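You operate a simulated robot arm through the tools that you are given. There is no shell and no other tool.

You are at the controls of a simulated two-armed robot. One attempt, no reset.

JOB
Put the brake on, then tighten the belt till the pointer stands in the green.
Fine: at the white box on the column; shut its grey cover and lock its grey lever again.

The check looks at the end state, three seconds after you hand in, the way a careful person would. Anything else that was tipped, shoved, dropped, spilled or broken makes it a failure. Lids that push on must go on centred and level and be pressed home; caps that screw on are set level and turned clockwise until they are tight.

ROBOT AND FRAMES
Two 7-joint arms with fingered hands on one trunk that stands fixed in place. Base frame: the origin is at the foot of the trunk, x ahead of it, y to its left, z up. Readings come in m, degrees, newtons and seconds.
The left shoulder is at [0.2, 0.135, 1.02], the right one opposite. Each reaches about 0.885 m from its shoulder. Payload 4 kg a hand.
The TCP of each hand is the grasp point between the finger pads, 0.025 m short of the fingertips. In the tool frame z runs along the fingers and y along their closing line. The gripper opens to 0.088 m; its body begins 0.029 m behind the TCP. The gripper is a hand of 4 fingers: y runs from the thumb to the fingers, the wrist lies at [-0.013, -0.106, -0.174] in the tool frame, and closing takes about 1.5 s.
Orientation is that of the tool frame in the base frame, as a unit quaternion [x, y, z, w]. With the fingers straight down and the wrist toward the robot, the tool's x, y and z point along [0, 1, 0], [1, 0, 0] and [0, 0, -1] of the base frame.

CONTROLS
- The arms move only by the tool apply_moves. It takes "left_increments", "right_increments" or both (then of equal length, played together; a hand with none holds still); each is a list of rows, each a list of 7 numbers: the shift along the tool's x, y, z in cm, then the turn, a rotation vector about the tool's x, y, z in degrees, then the gripper command, from -1 (fully open) to 1 (shut), values between in proportion. In form: [[x, y, z, rx, ry, rz, fingers], ...]. A call has 1 to 20 rows; each row is the pose to reach, as a shift and turn from the pose commanded when the call began, along the tool's axes at that moment. Each row takes 0.2 s and may step no farther than 0.05 m and 8.6 degrees from the row before; otherwise, or with a gripper value out of range, the whole call is refused. Where a pose cannot be reached the arm comes as near as it can. A force on the tool above 40 N (or 10 N above the force at the start of the call, whichever is more), or a blocked arm, ends the call early, and 0.2 s more pass. Each finger travels about 0.153 m/s and halts on what it meets, pressing with about 25 N; the grip force reading is that of the motor and also rises with nothing between the fingers. The clock runs only during rows and for 0.2 s after the last one: add rows that repeat a pose to give the fingers time. It gives the time, the measured TCP pose, the force on the tool (base axes), the opening and the grip force at its end, in the units of the frame above (readings bear some noise), with the torque about the TCP (base axes, N m) and any sound that the robot's microphone picked up, and new pictures: "views" is both (left out), scene, wrist or none (wrist: the cameras of the hands that moved).
- Cameras (640 x 400 px; columns grow to the right, rows downward): "scene" is now at [0.134, -0.0493, 1.641]; the picture's right is [-0.58, -0.81, 0.00], its down [-0.45, 0.32, -0.83] and it looks along [0.67, -0.48, -0.56] (base axes); focal length 299 px, centre (320, 200). "left" rides on the left gripper at [-0.064, -0.083, -0.098] in its tool frame; the picture's right is [-0.62, -0.37, 0.69], its down [0.71, -0.63, 0.30] and it looks along [0.32, 0.68, 0.65] (tool axes); focal length 265 px, centre (320, 200). "right" rides on the right gripper at [0.064, -0.083, -0.098] in its tool frame; the picture's right is [-0.62, 0.37, -0.69], its down [-0.71, -0.63, 0.30] and it looks along [-0.32, 0.68, 0.65] (tool axes); focal length 265 px, centre (320, 200). There is no depth. A picture from a camera that has moved, and an enlarged one, comes with that camera's place and axes in the base frame and with its lens.
- move_column(by): slides the trunk up (or, below 0, down) by that many m; the arms and the scene camera ride with it, the base frame stays. It gives what a move gives, with no picture.
- set_grasp(shape, hand): the hand has 4 fingers and takes this shape, open, in about a second: jaw (thumb against the fingers, like two jaws); tri (thumb and two fingers); tip (a fingertip pinch); poke (one finger out to press); point (the index stretched); flat (the hand flat); cup (the hand cupped); fist (a fist). The gripper value then closes the fingers along that shape, each until it touches; the sizes above hold for jaw. It gives what a move gives, with no picture.
- turn_head(pan, tilt): turns the head with the scene camera to pan (to the left, within 97 degrees either way) and tilt (down, from -29 to 69), counted from straight ahead of the robot. It gives what a move gives, and a new picture of the scene camera.
- zoom(camera, box): a new picture of the part [left, top, right, bottom] of that camera's present view, enlarged. The clock stands still meanwhile.
- sign_off(): hands the job in; it is judged then, once.

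Places have to be worked out from the pictures, the camera data and where the tool is seen. Open the grippers and draw the arms clear of the work before you hand the job in, unless the task says otherwise.

The tools are called after "Emit:" as name(argument=value, ...) on one line, values as JSON. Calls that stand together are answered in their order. apply_moves: Moves the arms, as the interface text tells. Its arguments: {"type":"object","properties":{"left_increments":{"type":"array","items":{"type":"array","items":{"type":"number"}}},"right_increments":{"type":"array","items":{"type":"array","items":{"type":"number"}}},"views":{"type":"string","enum":["both","scene","wrist","none"]}},"required":[]} The other tools are called the same way: move_column (by) moves the trunk up or down; set_grasp (shape, hand) gives the hand a shape; turn_head (pan, tilt) turns the head that bears the scene camera; zoom (camera, box) takes an enlarged picture of a part of a camera's view; sign_off () hands the job in.

At the start:

```text
t: 0.0
left_eef_pos: [0.5284, -0.0851, 1.3761]
left_tcp_rot: [0.707, 0.707, 0.0, 0.001]
left_ft_force: [-1.0, 0.6, -1.4]
left_ft_torque: [-0.02, -0.02, 0.02]
left_gripper_width: 0.0874
left_gripper_force: 0.0
left_shape: jaw
right_eef_pos: [0.3956, -0.4588, 1.4512]
right_tcp_rot: [0.707, 0.707, 0.001, 0.0]
right_ft_force: [0.7, 0.6, 0.7]
right_ft_torque: [0.03, 0.01, -0.01]
right_gripper_width: 0.0875
right_gripper_force: 0.1
right_shape: jaw
trunk travel left (down, up): [-0.625, 0.145]
head pan, tilt (commanded): [-35.7, 33.9]
```

scene: 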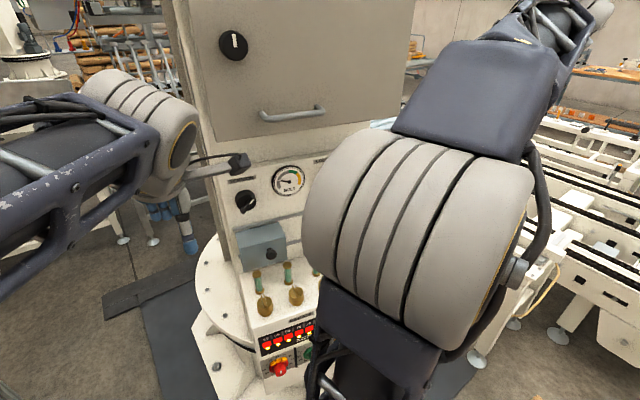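
right: 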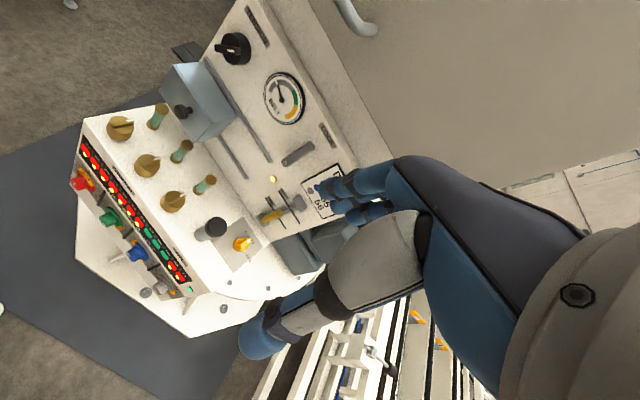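
left: 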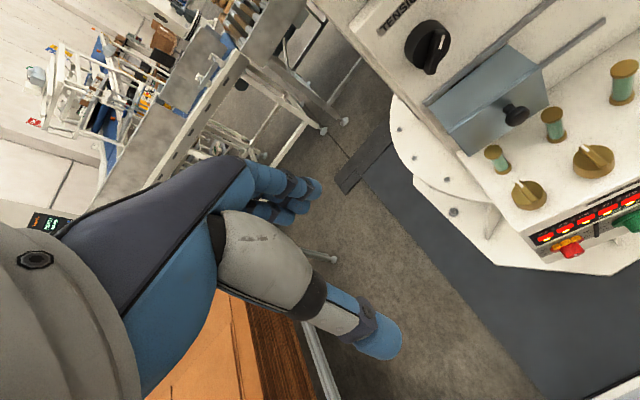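

I start by looking more closely at the panel in the present views, before moving anything.

Emit:
zoom(camera="right", box=[60, 0, 380, 200])

Emit:
zoom(camera="right", box=[60, 120, 380, 320])

Emit:
zoom(camera="left", box=[360, 0, 640, 175])

Emit:
zoom(camera="scene", box=[180, 0, 420, 150])

Emit:
zoom(camera="scene", box=[190, 150, 350, 400])

```text
2.00 times, centred on (220, 100) of right
camera zoom: at [0.3125, -0.3928, 1.5491], right [0.37, -0.62, 0.69], down [-0.63, -0.71, -0.3], along [0.68, -0.32, -0.65], focal length 531 px, centre (520, 400)
```

zoom: 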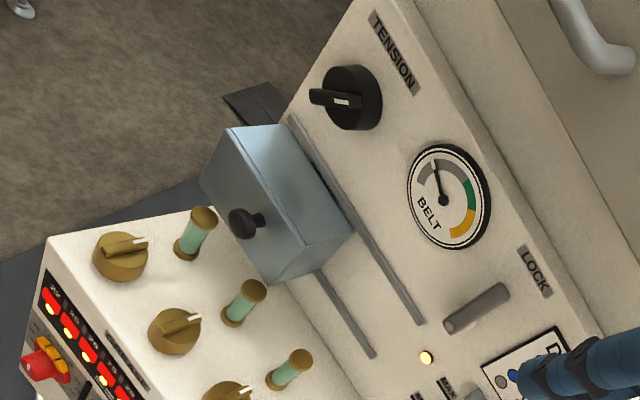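

```text
2.00 times, centred on (220, 220) of right
camera zoom: at [0.3125, -0.3928, 1.5491], right [0.37, -0.62, 0.69], down [-0.63, -0.71, -0.3], along [0.68, -0.32, -0.65], focal length 531 px, centre (520, 160)
```

zoom: 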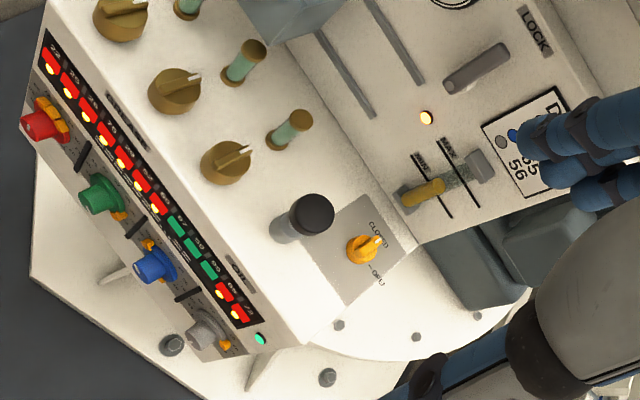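

```text
2.29 times, centred on (500, 88) of left
camera zoom: at [0.4451, -0.1509, 1.4748], right [-0.37, -0.62, -0.69], down [-0.63, 0.71, -0.3], along [0.68, 0.32, -0.65], focal length 607 px, centre (-91, 457)
```

zoom: 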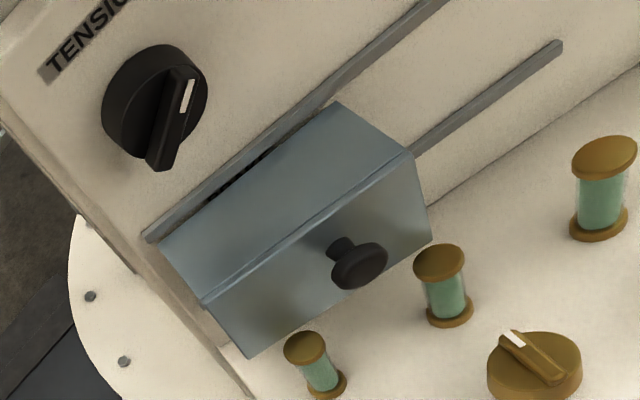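

```text
2.67 times, centred on (300, 75) of scene
camera zoom: at [0.134, -0.0493, 1.641], right [-0.58, -0.81, 0.0], down [-0.45, 0.32, -0.83], along [0.67, -0.48, -0.56], focal length 796 px, centre (373, 533)
```

zoom: 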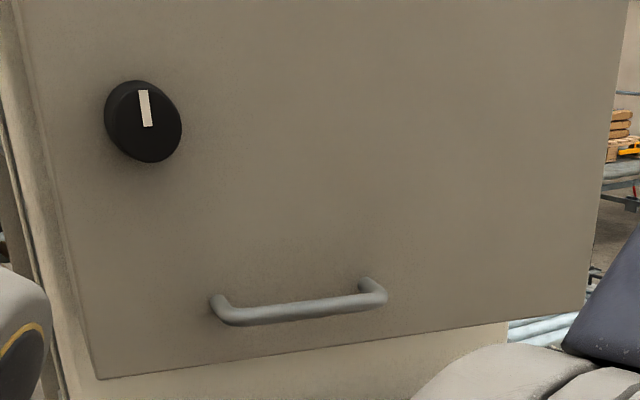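

```text
1.60 times, centred on (270, 275) of scene
camera zoom: at [0.134, -0.0493, 1.641], right [-0.58, -0.81, 0.0], down [-0.45, 0.32, -0.83], along [0.67, -0.48, -0.56], focal length 478 px, centre (400, 80)
```

zoom: 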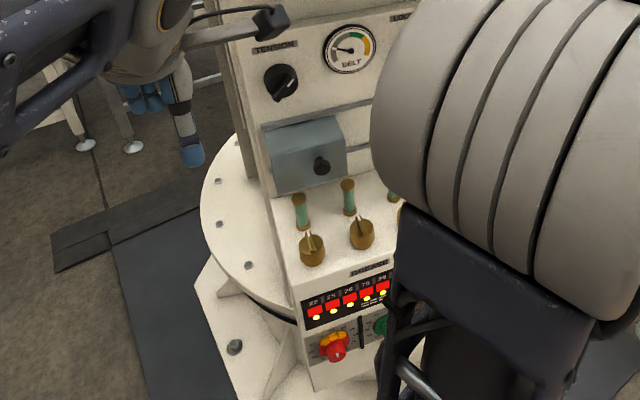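

The TENSION knob, BELT gauge, LOCK lever and a grey box cover on rails can be made out, but I don't see the brake yet. I turn the head to look about.

Emit:
turn_head(pan=-60, tilt=30)

Emit:
turn_head(pan=-10, tilt=45)

Emit:
turn_head(pan=-20, tilt=0)

Emit:
turn_head(pan=30, tilt=30)

```text
t: 0.9
left_eef_pos: [0.5281, -0.0839, 1.3767]
left_tcp_rot: [0.707, 0.707, 0.0, 0.0]
left_ft_force: [-0.6, -0.3, 0.6]
left_ft_torque: [0.02, 0.0, 0.01]
left_gripper_width: 0.0877
left_gripper_force: 0.1
left_shape: jaw
right_eef_pos: [0.395, -0.4588, 1.4513]
right_tcp_rot: [0.708, 0.706, 0.0, 0.0]
right_ft_force: [-0.2, -0.5, 0.1]
right_ft_torque: [0.02, -0.02, -0.02]
right_gripper_width: 0.0877
right_gripper_force: 0.0
right_shape: jaw
trunk travel left (down, up): [-0.625, 0.145]
head pan, tilt (commanded): [-60.0, 30.0]
camera scene: at [0.1073, -0.0759, 1.6471], right [-0.87, -0.5, 0.0], down [-0.25, 0.43, -0.87], along [0.43, -0.75, -0.5], focal length 299 px, centre (320, 200)
```

scene: 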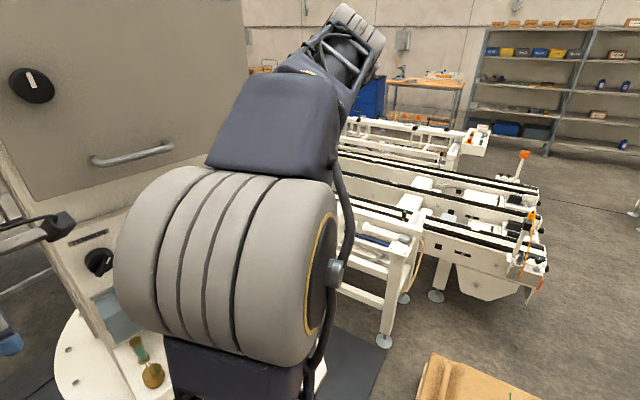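

```text
t: 2.1
left_eef_pos: [0.5276, -0.0846, 1.3756]
left_tcp_rot: [0.707, 0.707, 0.0, 0.0]
left_ft_force: [-0.3, -0.6, -0.2]
left_ft_torque: [-0.02, 0.01, -0.01]
left_gripper_width: 0.0875
left_gripper_force: 0.2
left_shape: jaw
right_eef_pos: [0.3966, -0.458, 1.4519]
right_tcp_rot: [0.707, 0.707, 0.0, 0.0]
right_ft_force: [0.3, 0.3, 0.5]
right_ft_torque: [0.0, 0.01, -0.01]
right_gripper_width: 0.0876
right_gripper_force: 0.0
right_shape: jaw
trunk travel left (down, up): [-0.625, 0.145]
head pan, tilt (commanded): [-10.0, 45.0]
camera scene: at [0.1421, -0.0118, 1.6245], right [-0.17, -0.98, 0.0], down [-0.7, 0.12, -0.71], along [0.7, -0.12, -0.71], focal length 299 px, centre (320, 200)
```

scene: 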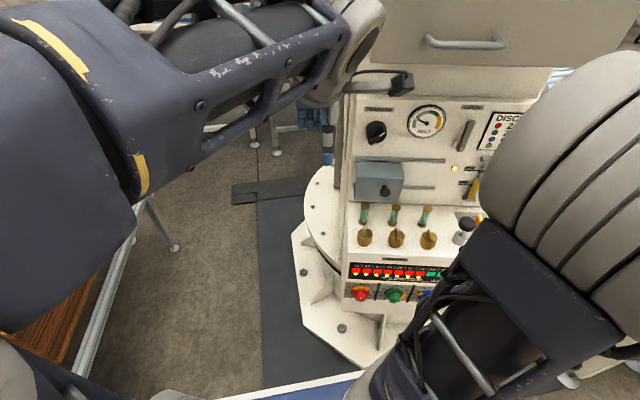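

```text
t: 3.2
left_eef_pos: [0.5282, -0.0842, 1.3764]
left_tcp_rot: [0.707, 0.707, 0.0, 0.0]
left_ft_force: [-0.6, -0.4, 0.6]
left_ft_torque: [-0.01, 0.0, 0.01]
left_gripper_width: 0.0876
left_gripper_force: 0.1
left_shape: jaw
right_eef_pos: [0.3951, -0.4584, 1.452]
right_tcp_rot: [0.707, 0.708, 0.0, -0.001]
right_ft_force: [0.4, 0.2, -0.2]
right_ft_torque: [-0.01, -0.02, 0.02]
right_gripper_width: 0.0875
right_gripper_force: 0.0
right_shape: jaw
trunk travel left (down, up): [-0.625, 0.145]
head pan, tilt (commanded): [-20.0, 0.0]
camera scene: at [0.1466, -0.0284, 1.6953], right [-0.34, -0.94, 0.0], down [0.0, 0.0, -1.0], along [0.94, -0.34, 0.0], focal length 299 px, centre (320, 200)
```

scene: 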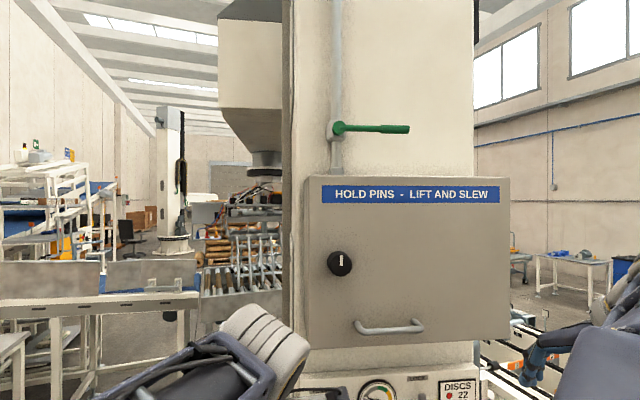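

```text
t: 4.4
left_eef_pos: [0.529, -0.0842, 1.376]
left_tcp_rot: [0.707, 0.708, 0.0, 0.0]
left_ft_force: [0.0, -0.2, 0.4]
left_ft_torque: [-0.01, 0.0, 0.01]
left_gripper_width: 0.0873
left_gripper_force: 0.1
left_shape: jaw
right_eef_pos: [0.3959, -0.4586, 1.4505]
right_tcp_rot: [0.707, 0.707, 0.0, 0.0]
right_ft_force: [-0.3, 0.7, 0.7]
right_ft_torque: [0.03, 0.01, 0.0]
right_gripper_width: 0.0874
right_gripper_force: 0.2
right_shape: jaw
trunk travel left (down, up): [-0.625, 0.145]
head pan, tilt (commanded): [30.0, 30.0]
camera scene: at [0.1404, 0.0475, 1.6471], right [0.5, -0.87, 0.0], down [-0.43, -0.25, -0.87], along [0.75, 0.43, -0.5], focal length 299 px, centre (320, 200)
```

scene: 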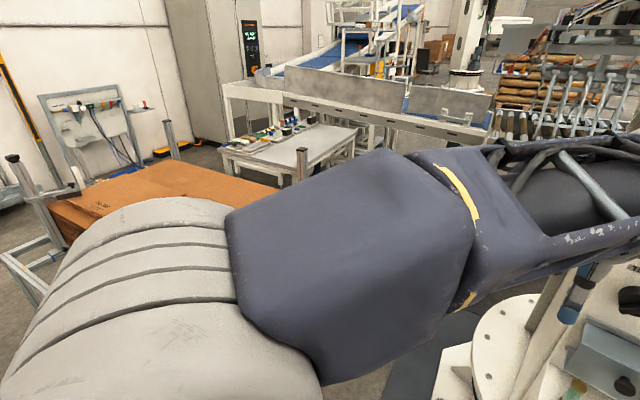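

The rod with the black end turns out to be the wrist camera, so not a machine part. I look at the upper column and the right side of the panel more closely.

Emit:
turn_head(pan=-25, tilt=-25)

Emit:
turn_head(pan=-22, tilt=60)

Emit:
turn_head(pan=-22, tilt=10)

Emit:
zoom(camera="scene", box=[260, 60, 540, 235])

Emit:
zoom(camera="scene", box=[260, 225, 540, 400])

```text
t: 5.6
left_eef_pos: [0.527, -0.0852, 1.3764]
left_tcp_rot: [0.707, 0.707, -0.001, 0.0]
left_ft_force: [0.3, 0.2, 0.4]
left_ft_torque: [0.0, 0.01, -0.03]
left_gripper_width: 0.0876
left_gripper_force: 0.1
left_shape: jaw
right_eef_pos: [0.3953, -0.4583, 1.4502]
right_tcp_rot: [0.707, 0.707, 0.0, 0.0]
right_ft_force: [-0.1, -0.7, -0.2]
right_ft_torque: [0.03, 0.02, 0.03]
right_gripper_width: 0.0877
right_gripper_force: 0.1
right_shape: jaw
trunk travel left (down, up): [-0.625, 0.145]
head pan, tilt (commanded): [-25.0, -25.0]
camera scene: at [0.1264, -0.0276, 1.7311], right [-0.42, -0.91, 0.0], down [0.38, -0.18, -0.91], along [0.82, -0.38, 0.42], focal length 299 px, centre (320, 200)
```

scene: 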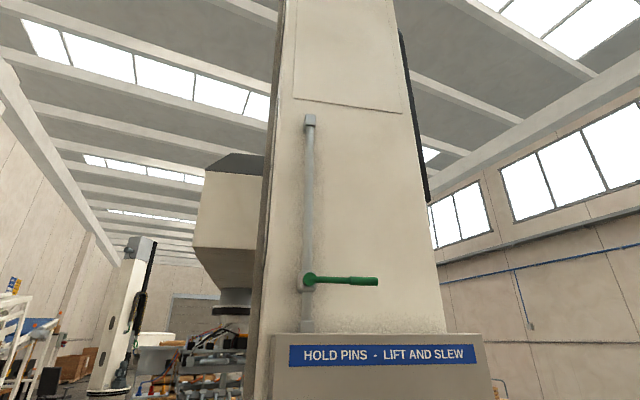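

```text
t: 7.2
left_eef_pos: [0.5268, -0.0845, 1.3761]
left_tcp_rot: [0.707, 0.707, 0.0, 0.0]
left_ft_force: [-0.3, 0.1, 0.1]
left_ft_torque: [0.0, 0.0, -0.02]
left_gripper_width: 0.0875
left_gripper_force: 0.1
left_shape: jaw
right_eef_pos: [0.3966, -0.4585, 1.4514]
right_tcp_rot: [0.707, 0.707, -0.001, 0.0]
right_ft_force: [-0.2, 0.2, -0.4]
right_ft_torque: [0.0, -0.02, -0.04]
right_gripper_width: 0.0878
right_gripper_force: 0.0
right_shape: jaw
trunk travel left (down, up): [-0.625, 0.145]
head pan, tilt (commanded): [-22.0, 60.0]
camera scene: at [0.1238, -0.0226, 1.605], right [-0.37, -0.93, 0.0], down [-0.8, 0.32, -0.5], along [0.46, -0.19, -0.87], focal length 299 px, centre (320, 200)
```

scene: 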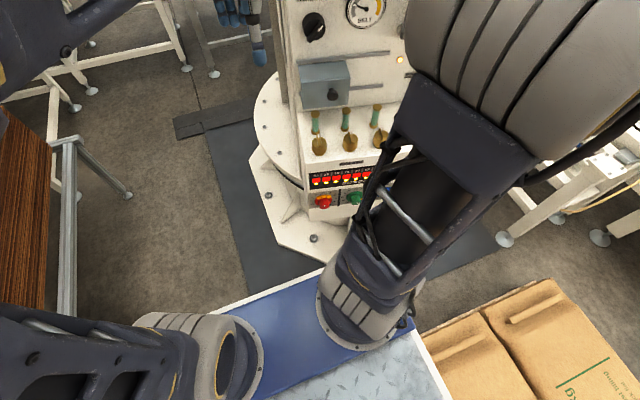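

```text
t: 8.4
left_eef_pos: [0.5283, -0.0836, 1.375]
left_tcp_rot: [0.707, 0.707, -0.001, 0.0]
left_ft_force: [-0.4, -0.4, -0.1]
left_ft_torque: [-0.01, 0.0, 0.01]
left_gripper_width: 0.0876
left_gripper_force: 0.0
left_shape: jaw
right_eef_pos: [0.396, -0.4588, 1.4509]
right_tcp_rot: [0.706, 0.708, 0.0, 0.0]
right_ft_force: [0.4, -0.2, 0.4]
right_ft_torque: [0.03, 0.0, -0.02]
right_gripper_width: 0.0877
right_gripper_force: 0.1
right_shape: jaw
trunk travel left (down, up): [-0.625, 0.145]
head pan, tilt (commanded): [-22.0, 10.0]
camera scene: at [0.1482, -0.0325, 1.6793], right [-0.37, -0.93, 0.0], down [-0.16, 0.07, -0.98], along [0.91, -0.37, -0.17], focal length 299 px, centre (320, 200)
```

scene: 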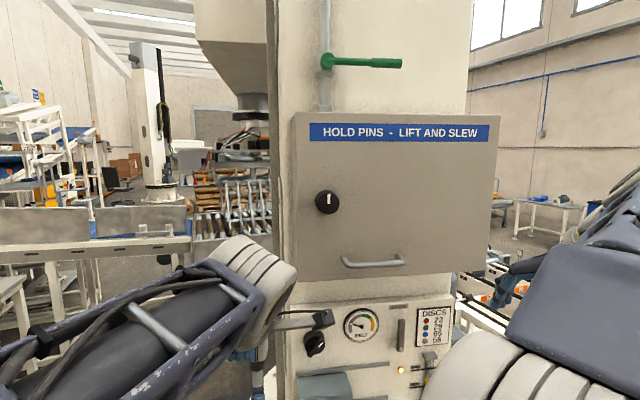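

```text
2.29 times, centred on (400, 148) of scene
camera zoom: at [0.1482, -0.0325, 1.6793], right [-0.37, -0.93, 0.0], down [-0.16, 0.07, -0.98], along [0.91, -0.37, -0.17], focal length 682 px, centre (137, 320)
```

zoom: 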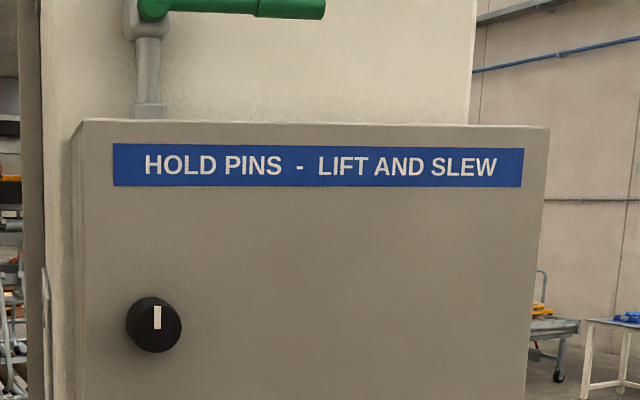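

```text
2.29 times, centred on (400, 312) of scene
camera zoom: at [0.1482, -0.0325, 1.6793], right [-0.37, -0.93, 0.0], down [-0.16, 0.07, -0.98], along [0.91, -0.37, -0.17], focal length 682 px, centre (137, -57)
```

zoom: 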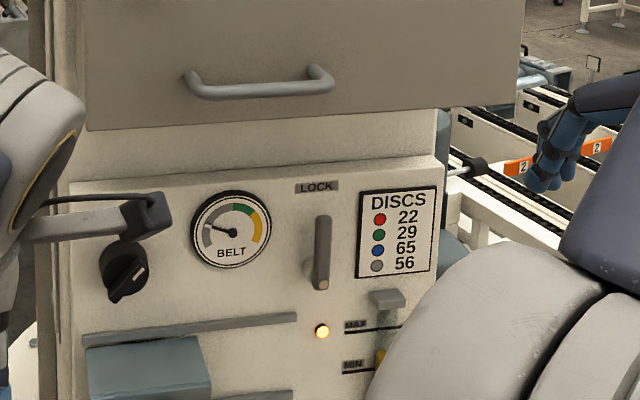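

The lower white box holds the gauge, LOCK lever and the grey cover. I read the small labels on the desk part through the right wrist camera to find the brake.

Emit:
zoom(camera="right", box=[70, 110, 230, 210])

Emit:
zoom(camera="right", box=[130, 200, 290, 300])

Emit:
zoom(camera="right", box=[230, 140, 360, 221])

Emit:
zoom(camera="left", box=[480, 130, 640, 260])

```text
4.00 times, centred on (150, 160) of right
camera zoom: at [0.3125, -0.3928, 1.5491], right [0.37, -0.62, 0.69], down [-0.63, -0.71, -0.3], along [0.68, -0.32, -0.65], focal length 1062 px, centre (1000, 360)
```

zoom: 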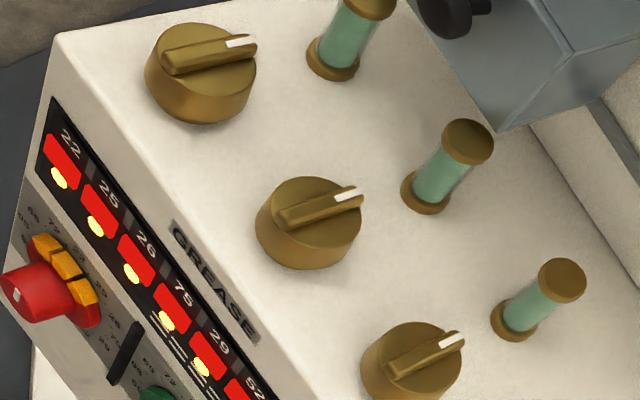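

```text
4.00 times, centred on (210, 250) of right
camera zoom: at [0.3125, -0.3928, 1.5491], right [0.37, -0.62, 0.69], down [-0.63, -0.71, -0.3], along [0.68, -0.32, -0.65], focal length 1062 px, centre (760, 0)
```

zoom: 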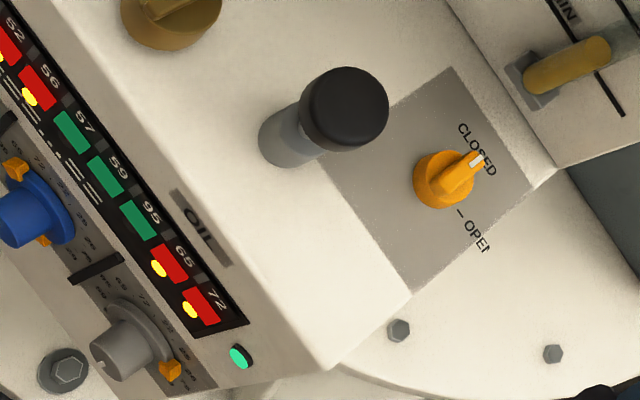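

```text
4.92 times, centred on (295, 180) of right
camera zoom: at [0.3125, -0.3928, 1.5491], right [0.37, -0.62, 0.69], down [-0.63, -0.71, -0.3], along [0.68, -0.32, -0.65], focal length 1307 px, centre (443, 296)
```

zoom: 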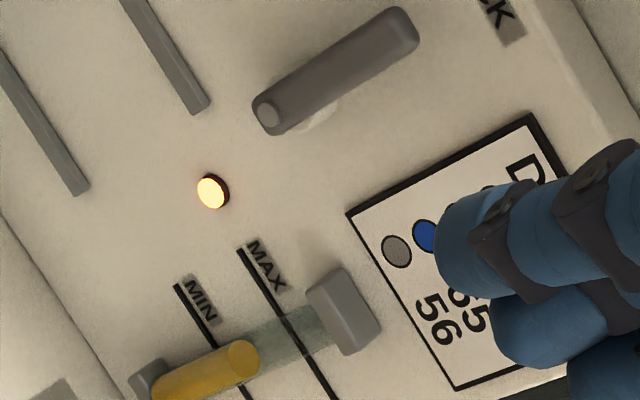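

```text
3.08 times, centred on (560, 195) of left
camera zoom: at [0.4451, -0.1509, 1.4748], right [-0.37, -0.62, -0.69], down [-0.63, 0.71, -0.3], along [0.68, 0.32, -0.65], focal length 817 px, centre (-418, 215)
```

zoom: 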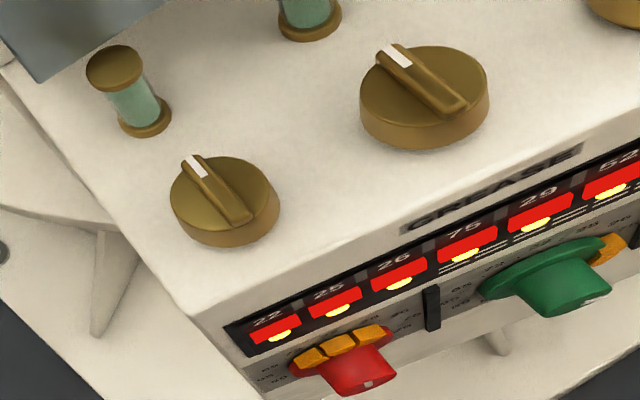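

No brake label is found yet, so I want a freer view. I draw the left hand 25 cm to the left, and the right hand back to the right while turning it to face the column.

Emit:
apply_moves(left_increments=[[5, 0, 0, 0, 0, 0, -1], [10, 0, 0, 0, 0, 0, -1], [15, 0, 0, 0, 0, 0, -1], [20, 0, 0, 0, 0, 0, -1], [25, 0, 0, 0, 0, 0, -1], [25, 0, 0, 0, 0, 0, -1]], right_increments=[[-4, 0, 0, 0, 0, -8, -1], [-8, 0, 0, 0, 0, -16, -1], [-12, 0, 0, 0, 0, -24, -1], [-16, 0, 0, 0, 0, -32, -1], [-20, 0, 0, 0, 0, -40, -1], [-20, 0, 0, 0, 0, -40, -1]], views="both")

```text
t: 9.8
left_eef_pos: [0.5321, 0.1668, 1.3744]
left_tcp_rot: [0.706, 0.708, -0.001, -0.001]
left_ft_force: [0.7, -0.2, -0.6]
left_ft_torque: [-0.04, 0.06, 0.01]
left_gripper_width: 0.0876
left_gripper_force: 0.1
left_shape: jaw
right_eef_pos: [0.3694, -0.5719, 1.4436]
right_tcp_rot: [0.527, 0.85, -0.003, 0.01]
right_ft_force: [1.3, 0.7, -1.4]
right_ft_torque: [-0.01, 0.07, 0.0]
right_gripper_width: 0.0878
right_gripper_force: 0.0
right_shape: jaw
right hand out of reach, approached as far as the arm can: row 3, 4, 5, 6
trunk travel left (down, up): [-0.625, 0.145]
head pan, tilt (commanded): [-22.0, 10.0]
camera scene: at [0.1493, -0.0319, 1.6794], right [-0.37, -0.93, 0.0], down [-0.16, 0.06, -0.98], along [0.91, -0.37, -0.17], focal length 299 px, centre (320, 200)
camera right: at [0.2653, -0.5497, 1.54], right [0.6, -0.38, 0.71], down [-0.24, -0.92, -0.29], along [0.77, 0.0, -0.64], focal length 265 px, centre (320, 200)
camera left: at [0.4491, 0.1005, 1.4731], right [-0.37, -0.62, -0.69], down [-0.63, 0.71, -0.3], along [0.68, 0.32, -0.65], focal length 265 px, centre (320, 200)
```

scene: 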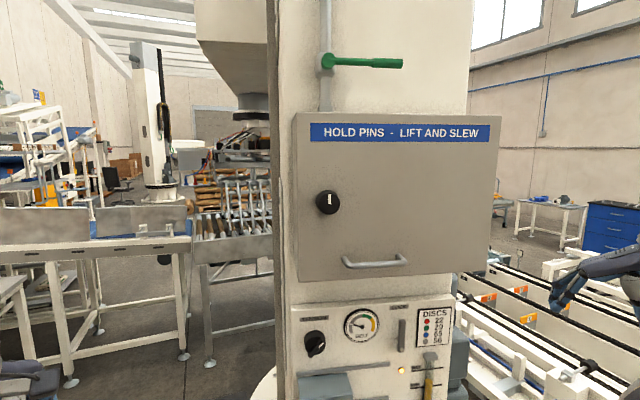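
right: 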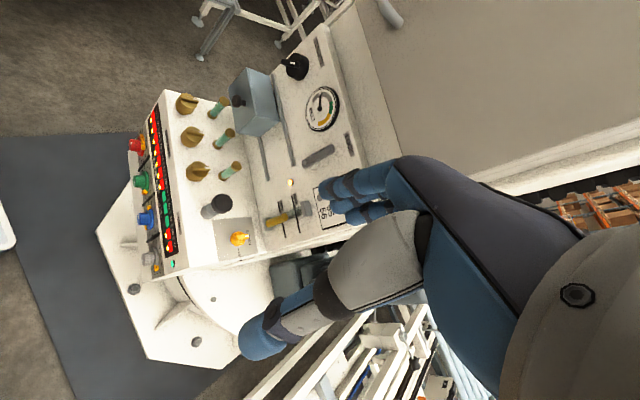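
left: 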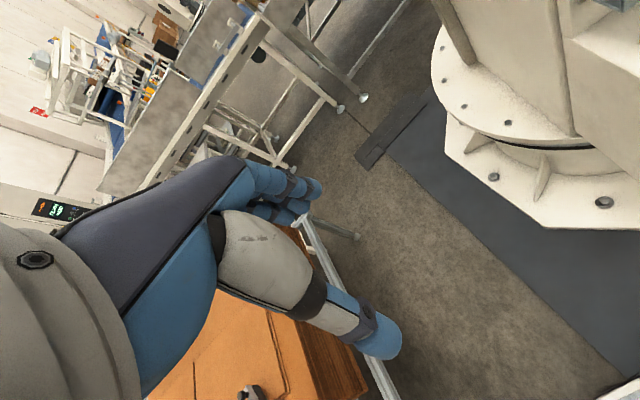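

The scene camera now sees the column freely; I tilt it down onto the white box and read details.

Emit:
turn_head(pan=-22, tilt=35)

Emit:
zoom(camera="scene", box=[260, 60, 500, 210])

Emit:
zoom(camera="scene", box=[260, 200, 500, 350])

Emit:
zoom(camera="right", box=[180, 20, 380, 145])

Emit:
zoom(camera="right", box=[100, 200, 300, 325])

```text
t: 10.7
left_eef_pos: [0.531, 0.1653, 1.3748]
left_tcp_rot: [0.707, 0.707, 0.0, -0.001]
left_ft_force: [0.0, -0.9, 0.2]
left_ft_torque: [-0.01, 0.0, 0.03]
left_gripper_width: 0.0875
left_gripper_force: 0.1
left_shape: jaw
right_eef_pos: [0.3684, -0.5732, 1.4442]
right_tcp_rot: [0.528, 0.849, -0.003, 0.009]
right_ft_force: [-0.7, 0.9, -0.3]
right_ft_torque: [-0.01, -0.01, 0.01]
right_gripper_width: 0.0879
right_gripper_force: 0.0
right_shape: jaw
trunk travel left (down, up): [-0.625, 0.145]
head pan, tilt (commanded): [-22.0, 35.0]
camera scene: at [0.1437, -0.0306, 1.6394], right [-0.37, -0.93, 0.0], down [-0.53, 0.21, -0.82], along [0.76, -0.31, -0.57], focal length 299 px, centre (320, 200)
```

scene: 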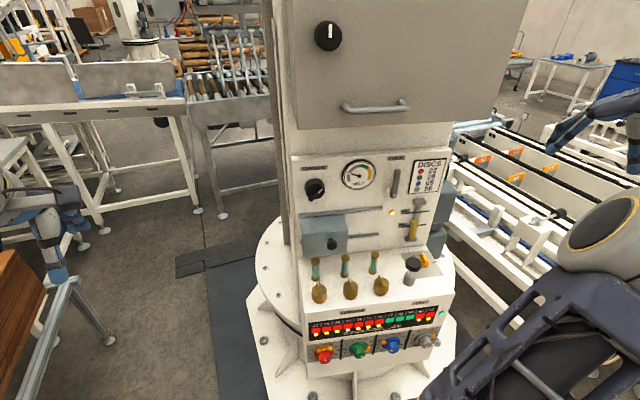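

```text
2.67 times, centred on (380, 135) of scene
camera zoom: at [0.1437, -0.0306, 1.6394], right [-0.37, -0.93, 0.0], down [-0.53, 0.21, -0.82], along [0.76, -0.31, -0.57], focal length 796 px, centre (160, 373)
```

zoom: 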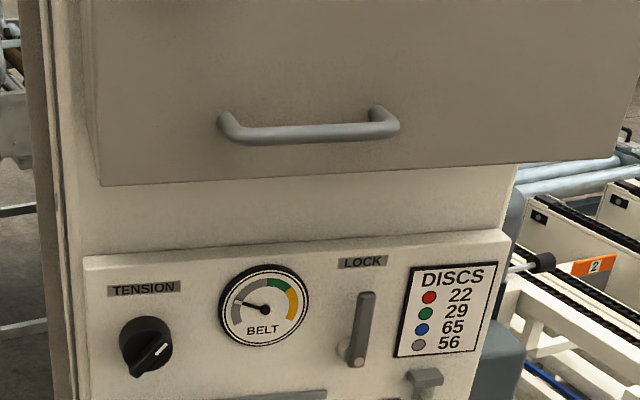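

```text
2.67 times, centred on (380, 275) of scene
camera zoom: at [0.1437, -0.0306, 1.6394], right [-0.37, -0.93, 0.0], down [-0.53, 0.21, -0.82], along [0.76, -0.31, -0.57], focal length 796 px, centre (160, 0)
```

zoom: 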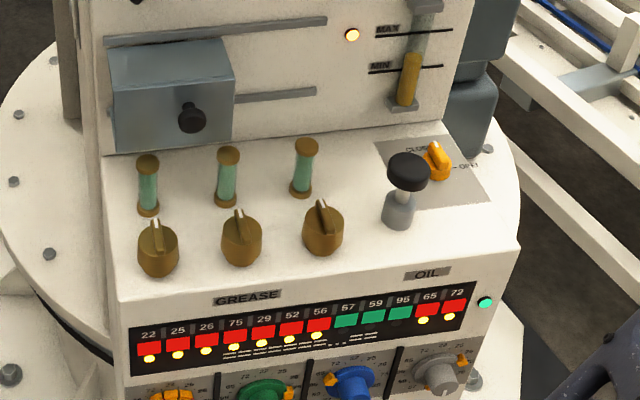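

```text
3.20 times, centred on (280, 82) of right
camera zoom: at [0.2646, -0.5505, 1.5397], right [0.6, -0.38, 0.71], down [-0.25, -0.92, -0.3], along [0.77, 0.0, -0.64], focal length 849 px, centre (448, 576)
```

zoom: 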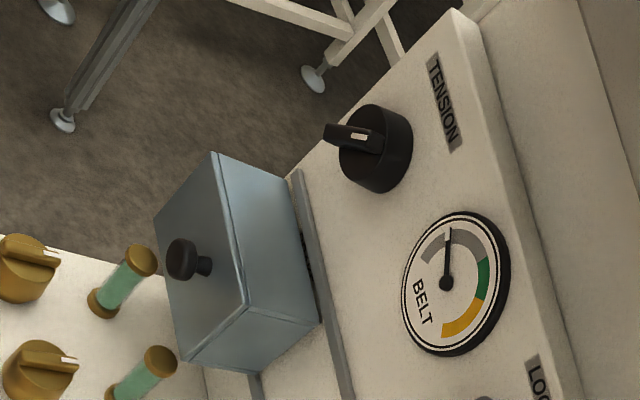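

```text
3.20 times, centred on (200, 262) of right
camera zoom: at [0.2646, -0.5505, 1.5397], right [0.6, -0.38, 0.71], down [-0.25, -0.92, -0.3], along [0.77, 0.0, -0.64], focal length 849 px, centre (704, 0)
```

zoom: 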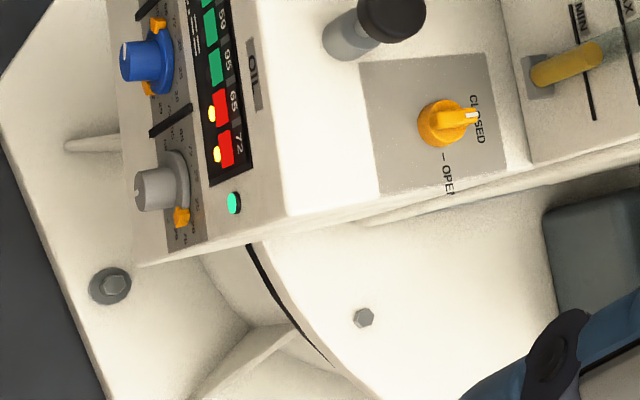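

There is a short rod with a black end sticking out at the right edge of the white box; I zoom in on it and also look at the column's right side.

Emit:
zoom(camera="scene", box=[420, 110, 540, 185])

Emit:
zoom(camera="scene", box=[400, 160, 500, 300])

Emit:
zoom(camera="right", box=[240, 180, 440, 340])

Emit:
turn_head(pan=-50, tilt=25)

Emit:
turn_head(pan=-10, tilt=-5)

```text
5.33 times, centred on (480, 148) of scene
camera zoom: at [0.1437, -0.0306, 1.6394], right [-0.37, -0.93, 0.0], down [-0.53, 0.21, -0.82], along [0.76, -0.31, -0.57], focal length 1592 px, centre (-533, 480)
```

zoom: 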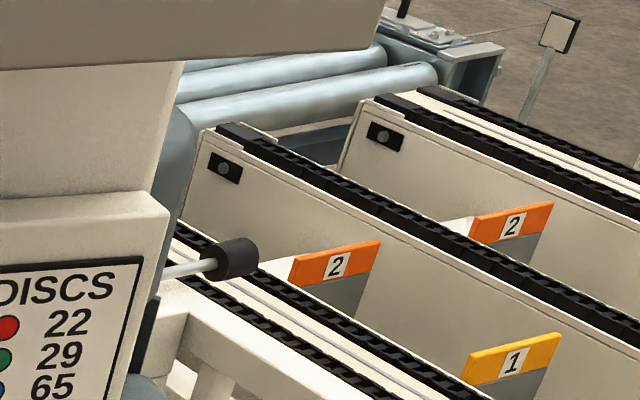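

```text
2.86 times, centred on (450, 230) of scene
camera zoom: at [0.1437, -0.0306, 1.6394], right [-0.37, -0.93, 0.0], down [-0.53, 0.21, -0.82], along [0.76, -0.31, -0.57], focal length 853 px, centre (-51, 114)
```

zoom: 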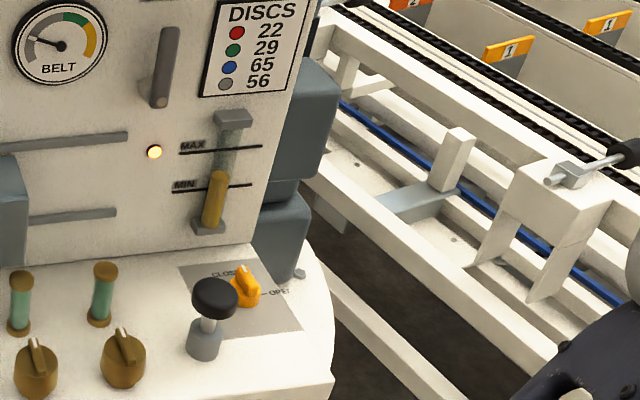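

```text
2.50 times, centred on (340, 260) of right
camera zoom: at [0.2646, -0.5505, 1.5397], right [0.6, -0.38, 0.71], down [-0.25, -0.92, -0.3], along [0.77, 0.0, -0.64], focal length 664 px, centre (270, 50)
```

zoom: 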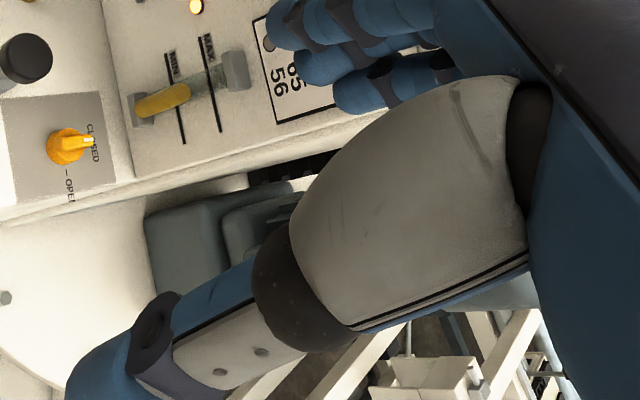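

```text
t: 11.6
left_eef_pos: [0.5308, 0.1653, 1.3742]
left_tcp_rot: [0.707, 0.707, 0.0, -0.001]
left_ft_force: [0.3, -0.2, 0.7]
left_ft_torque: [0.01, 0.02, -0.03]
left_gripper_width: 0.0877
left_gripper_force: 0.1
left_shape: jaw
right_eef_pos: [0.3694, -0.5742, 1.4434]
right_tcp_rot: [0.529, 0.849, -0.003, 0.008]
right_ft_force: [-0.2, 0.9, -0.6]
right_ft_torque: [0.01, 0.01, 0.0]
right_gripper_width: 0.0879
right_gripper_force: 0.1
right_shape: jaw
trunk travel left (down, up): [-0.625, 0.145]
head pan, tilt (commanded): [-50.0, 25.0]
camera scene: at [0.1213, -0.0682, 1.655], right [-0.77, -0.64, 0.0], down [-0.27, 0.32, -0.91], along [0.58, -0.69, -0.42], focal length 299 px, centre (320, 200)
```

scene: 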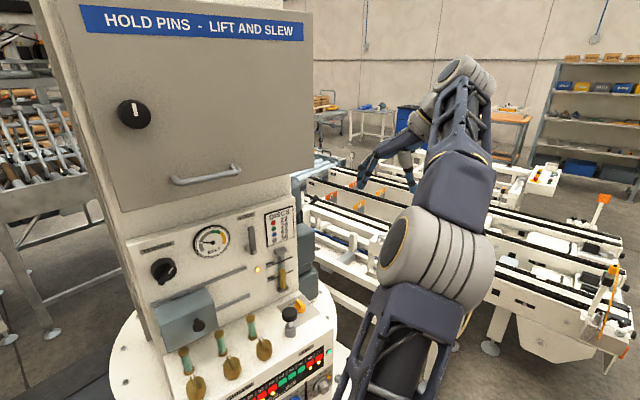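

```text
t: 12.7
left_eef_pos: [0.5309, 0.1658, 1.375]
left_tcp_rot: [0.707, 0.707, 0.0, 0.0]
left_ft_force: [0.3, 0.4, -0.2]
left_ft_torque: [0.01, -0.01, -0.01]
left_gripper_width: 0.0876
left_gripper_force: 0.0
left_shape: jaw
right_eef_pos: [0.3686, -0.5735, 1.4427]
right_tcp_rot: [0.528, 0.849, -0.001, 0.009]
right_ft_force: [-0.9, 0.4, -0.2]
right_ft_torque: [-0.02, 0.0, -0.01]
right_gripper_width: 0.0881
right_gripper_force: 0.1
right_shape: jaw
trunk travel left (down, up): [-0.625, 0.145]
head pan, tilt (commanded): [-10.0, -5.0]
camera scene: at [0.1482, -0.0129, 1.7031], right [-0.17, -0.98, 0.0], down [0.09, -0.02, -1.0], along [0.98, -0.17, 0.09], focal length 299 px, centre (320, 200)
```

scene: 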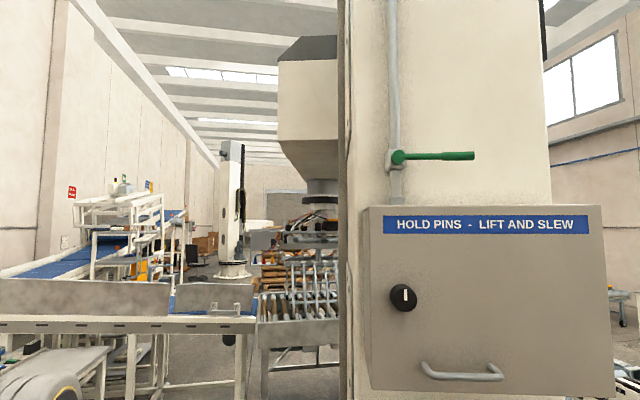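

The rod belongs to the conveyor behind, so the brake is probably under the grey slide cover on the white box. I bring the right hand back to its first pose, then will turn it to point at the panel for close-up views.

Emit:
apply_moves(right_increments=[[4, 0, 0, 0, 0, 8, -1], [8, 0, 0, 0, 0, 16, -1], [10, 0, 0, 0, 0, 24, -1], [12, 0, 0, 0, 0, 32, -1], [12, 0, 0, 0, 0, 36, -1]], views="none")

Emit:
turn_head(pan=-24, tilt=30)

```text
t: 13.9
left_eef_pos: [0.5312, 0.165, 1.3737]
left_tcp_rot: [0.708, 0.707, 0.0, 0.0]
left_ft_force: [0.7, 0.0, 0.0]
left_ft_torque: [0.0, -0.01, -0.01]
left_gripper_width: 0.0879
left_gripper_force: 0.0
left_shape: jaw
right_eef_pos: [0.3154, -0.4624, 1.4399]
right_tcp_rot: [0.764, 0.645, 0.001, 0.011]
right_ft_force: [0.7, -0.1, -0.4]
right_ft_torque: [0.01, -0.03, -0.02]
right_gripper_width: 0.0879
right_gripper_force: 0.1
right_shape: jaw
trunk travel left (down, up): [-0.625, 0.145]
head pan, tilt (commanded): [-10.0, -5.0]
```

```text
t: 14.9
left_eef_pos: [0.5313, 0.1664, 1.374]
left_tcp_rot: [0.706, 0.708, 0.0, 0.0]
left_ft_force: [0.6, 0.6, -0.4]
left_ft_torque: [0.02, 0.02, 0.02]
left_gripper_width: 0.0876
left_gripper_force: 0.0
left_shape: jaw
right_eef_pos: [0.3152, -0.461, 1.4408]
right_tcp_rot: [0.764, 0.645, 0.002, 0.01]
right_ft_force: [0.3, 0.6, 0.4]
right_ft_torque: [-0.01, 0.0, 0.03]
right_gripper_width: 0.0879
right_gripper_force: 0.1
right_shape: jaw
trunk travel left (down, up): [-0.625, 0.145]
head pan, tilt (commanded): [-24.0, 30.0]
camera scene: at [0.1446, -0.0344, 1.6472], right [-0.41, -0.91, 0.0], down [-0.46, 0.2, -0.87], along [0.79, -0.35, -0.5], focal length 299 px, centre (320, 200)
```

scene: 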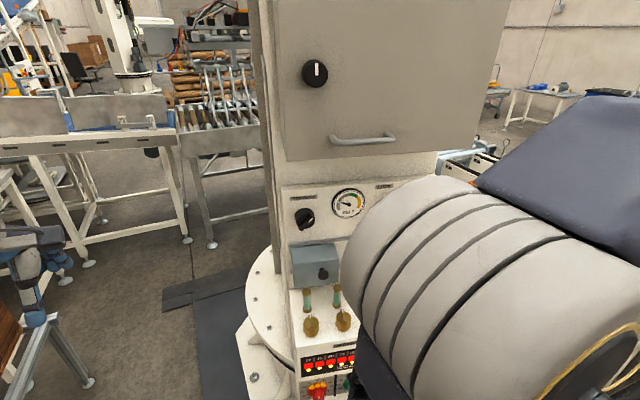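

The right hand is at [0.315, -0.461, 1.441] pointing down with a yaw near the panel's. I pitch it up to point forward at the panel from about 20 cm away.

Emit:
apply_moves(right_increments=[[0.5, 1.3, 1.7, -8, 0, 0, -1], [1, 2.6, 3.4, -16, 0, 0, -1], [1.5, 3.9, 5.1, -24, 0, 0, -1], [2, 5.2, 6.8, -32, 0, 0, -1], [2.5, 6.5, 8.5, -40, 0, 0, -1], [3, 7.8, 10.2, -48, 0, 0, -1], [3.5, 9.1, 11.9, -56, 0, 0, -1], [4, 10.4, 13.6, -64, 0, 0, -1], [4.5, 11.7, 15.3, -72, 0, 0, -1], [5, 13, 17, -80, 0, 0, -1], [5.5, 14.3, 18.5, -86, 0, 0, -1], [5.7, 14.8, 19, -90, 0, 0, -1], [5.7, 14.8, 19, -90, 0, 0, -1]], views="both")

```text
t: 17.7
left_eef_pos: [0.5311, 0.1654, 1.3738]
left_tcp_rot: [0.707, 0.707, 0.0, 0.0]
left_ft_force: [-0.2, -0.1, 0.1]
left_ft_torque: [0.04, -0.02, -0.01]
left_gripper_width: 0.0877
left_gripper_force: 0.0
left_shape: jaw
right_eef_pos: [0.4769, -0.4486, 1.2701]
right_tcp_rot: [0.534, 0.456, 0.457, 0.546]
right_ft_force: [-0.2, 0.6, -0.8]
right_ft_torque: [0.01, 0.01, -0.02]
right_gripper_width: 0.0876
right_gripper_force: 0.2
right_shape: jaw
right hand out of reach, approached as far as the arm can: row 12, 13
trunk travel left (down, up): [-0.625, 0.145]
head pan, tilt (commanded): [-24.0, 30.0]
camera scene: at [0.1446, -0.0344, 1.6471], right [-0.41, -0.91, 0.0], down [-0.46, 0.2, -0.87], along [0.79, -0.35, -0.5], focal length 299 px, centre (320, 200)
camera right: at [0.3919, -0.3681, 1.1835], right [-0.79, -0.49, 0.36], down [0.19, -0.76, -0.62], along [0.58, -0.42, 0.7], focal length 265 px, centre (320, 200)
```

scene: 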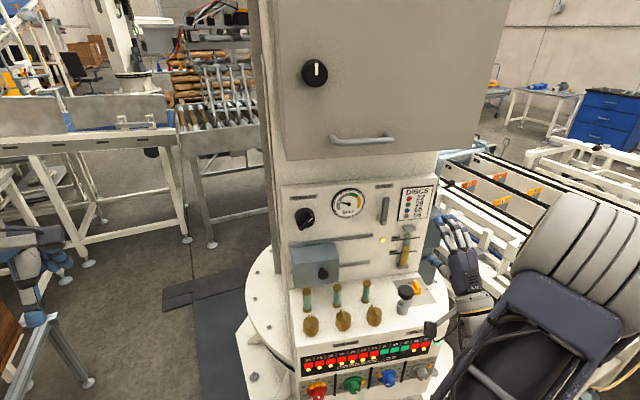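
right: 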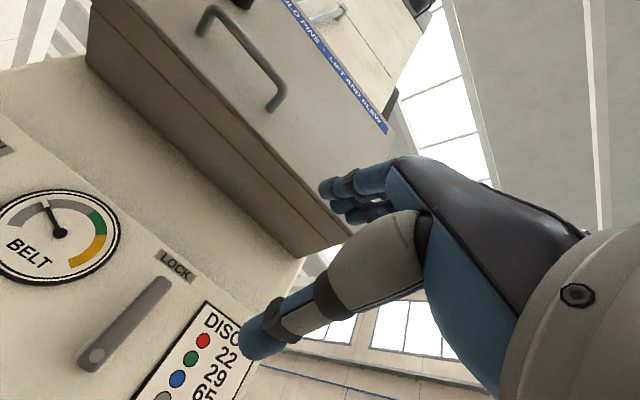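

Now I have a close view of the gauge and LOCK lever, with the lever at about [0.69, -0.466, 1.19–1.26]. I zoom in to see its pivot and the other parts.

Emit:
zoom(camera="right", box=[0, 180, 260, 400])

Emit:
zoom(camera="scene", box=[270, 170, 450, 283])

Emit:
zoom(camera="scene", box=[350, 170, 450, 233])

```text
1.82 times, centred on (130, 290) of right
camera zoom: at [0.3919, -0.3681, 1.1835], right [-0.79, -0.49, 0.36], down [0.19, -0.76, -0.62], along [0.58, -0.42, 0.7], focal length 483 px, centre (666, 36)
```

zoom: 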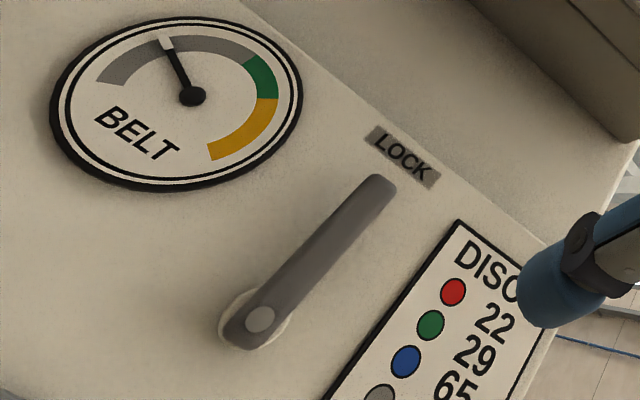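

```text
3.54 times, centred on (360, 226) of scene
camera zoom: at [0.1446, -0.0344, 1.6471], right [-0.41, -0.91, 0.0], down [-0.46, 0.2, -0.87], along [0.79, -0.35, -0.5], focal length 1057 px, centre (178, 106)
```

zoom: 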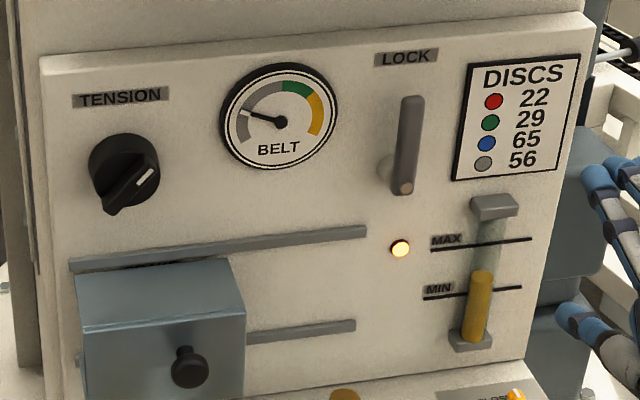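

```text
6.35 times, centred on (400, 202) of scene
camera zoom: at [0.1446, -0.0344, 1.6471], right [-0.41, -0.91, 0.0], down [-0.46, 0.2, -0.87], along [0.79, -0.35, -0.5], focal length 1896 px, centre (-188, 190)
```

zoom: 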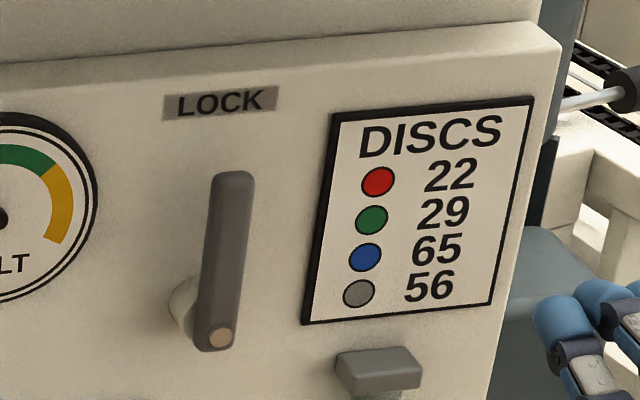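

The lever pivots at its lower end and points up at LOCK. The grey cover (about 12 cm wide, z 1.03–1.13) can slide right on its rails, so I'll push it open from its left side with the left hand and first bring that hand over with fingers shut.

Emit:
apply_moves(left_increments=[[-4, 0.5, 1.5, 0, 0, 4, 0], [-8, 1, 3, 0, 0, 8, 1], [-12, 1.5, 5, 0, 0, 12, 1], [-15, 2, 7, 0, 0, 12.4, 1], [-15, 2, 7, 0, 0, 12.4, 1]], views="none")

Emit:
apply_moves(left_increments=[[0, 1, 1, -8, 0, 0, 1], [0, 2, 2, -16, 0, 0, 1], [0, 3, 3, -24, 0, 0, 1], [0, 4, 4, -32, 0, 0, 1], [0, 5, 5, -40, 0, 0, 1], [0, 6, 6, -45, 0, 0, 1], [0, 6, 6, -45, 0, 0, 1]], views="both")

```text
t: 18.9
left_eef_pos: [0.5499, 0.0145, 1.3055]
left_tcp_rot: [0.779, 0.627, 0.0, 0.001]
left_ft_force: [0.3, 1.0, -0.2]
left_ft_torque: [-0.02, 0.04, 0.0]
left_gripper_width: 0.0
left_gripper_force: 24.9
left_shape: jaw
right_eef_pos: [0.4776, -0.4479, 1.2701]
right_tcp_rot: [0.534, 0.456, 0.457, 0.546]
right_ft_force: [0.4, -0.1, 1.2]
right_ft_torque: [-0.01, 0.03, 0.0]
right_gripper_width: 0.088
right_gripper_force: 0.1
right_shape: jaw
trunk travel left (down, up): [-0.625, 0.145]
head pan, tilt (commanded): [-24.0, 30.0]
```

```text
t: 20.5
left_eef_pos: [0.6141, 0.0003, 1.25]
left_tcp_rot: [0.72, 0.579, 0.241, 0.298]
left_ft_force: [-0.5, -0.2, 0.8]
left_ft_torque: [-0.01, -0.01, 0.01]
left_gripper_width: 0.0
left_gripper_force: 25.3
left_shape: jaw
left hand out of reach, approached as far as the arm can: row 6, 7
right_eef_pos: [0.477, -0.4477, 1.2699]
right_tcp_rot: [0.534, 0.456, 0.457, 0.546]
right_ft_force: [-0.3, 0.3, -1.3]
right_ft_torque: [0.0, 0.02, 0.02]
right_gripper_width: 0.0881
right_gripper_force: 0.1
right_shape: jaw
trunk travel left (down, up): [-0.625, 0.145]
head pan, tilt (commanded): [-24.0, 30.0]
camera scene: at [0.1445, -0.0344, 1.6471], right [-0.41, -0.91, 0.0], down [-0.46, 0.2, -0.87], along [0.79, -0.35, -0.5], focal length 299 px, centre (320, 200)
camera left: at [0.4743, -0.0368, 1.2603], right [0.09, -0.65, -0.75], down [-0.07, 0.75, -0.66], along [0.99, 0.11, 0.02], focal length 265 px, centre (320, 200)
```

scene: 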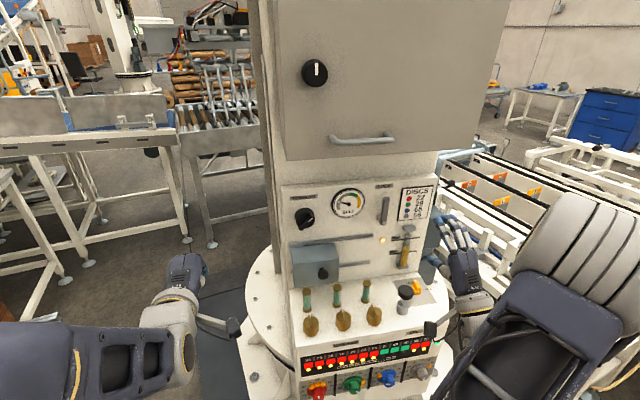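
left: 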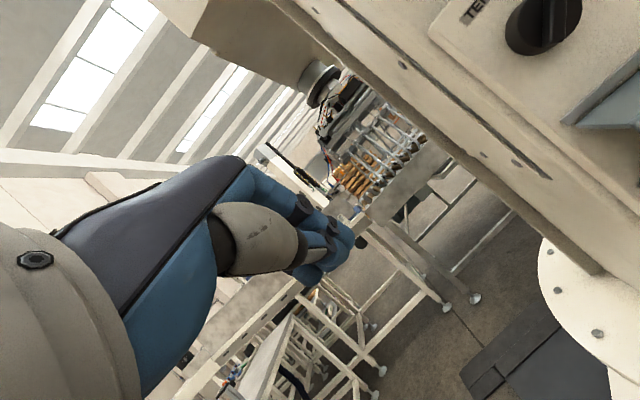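

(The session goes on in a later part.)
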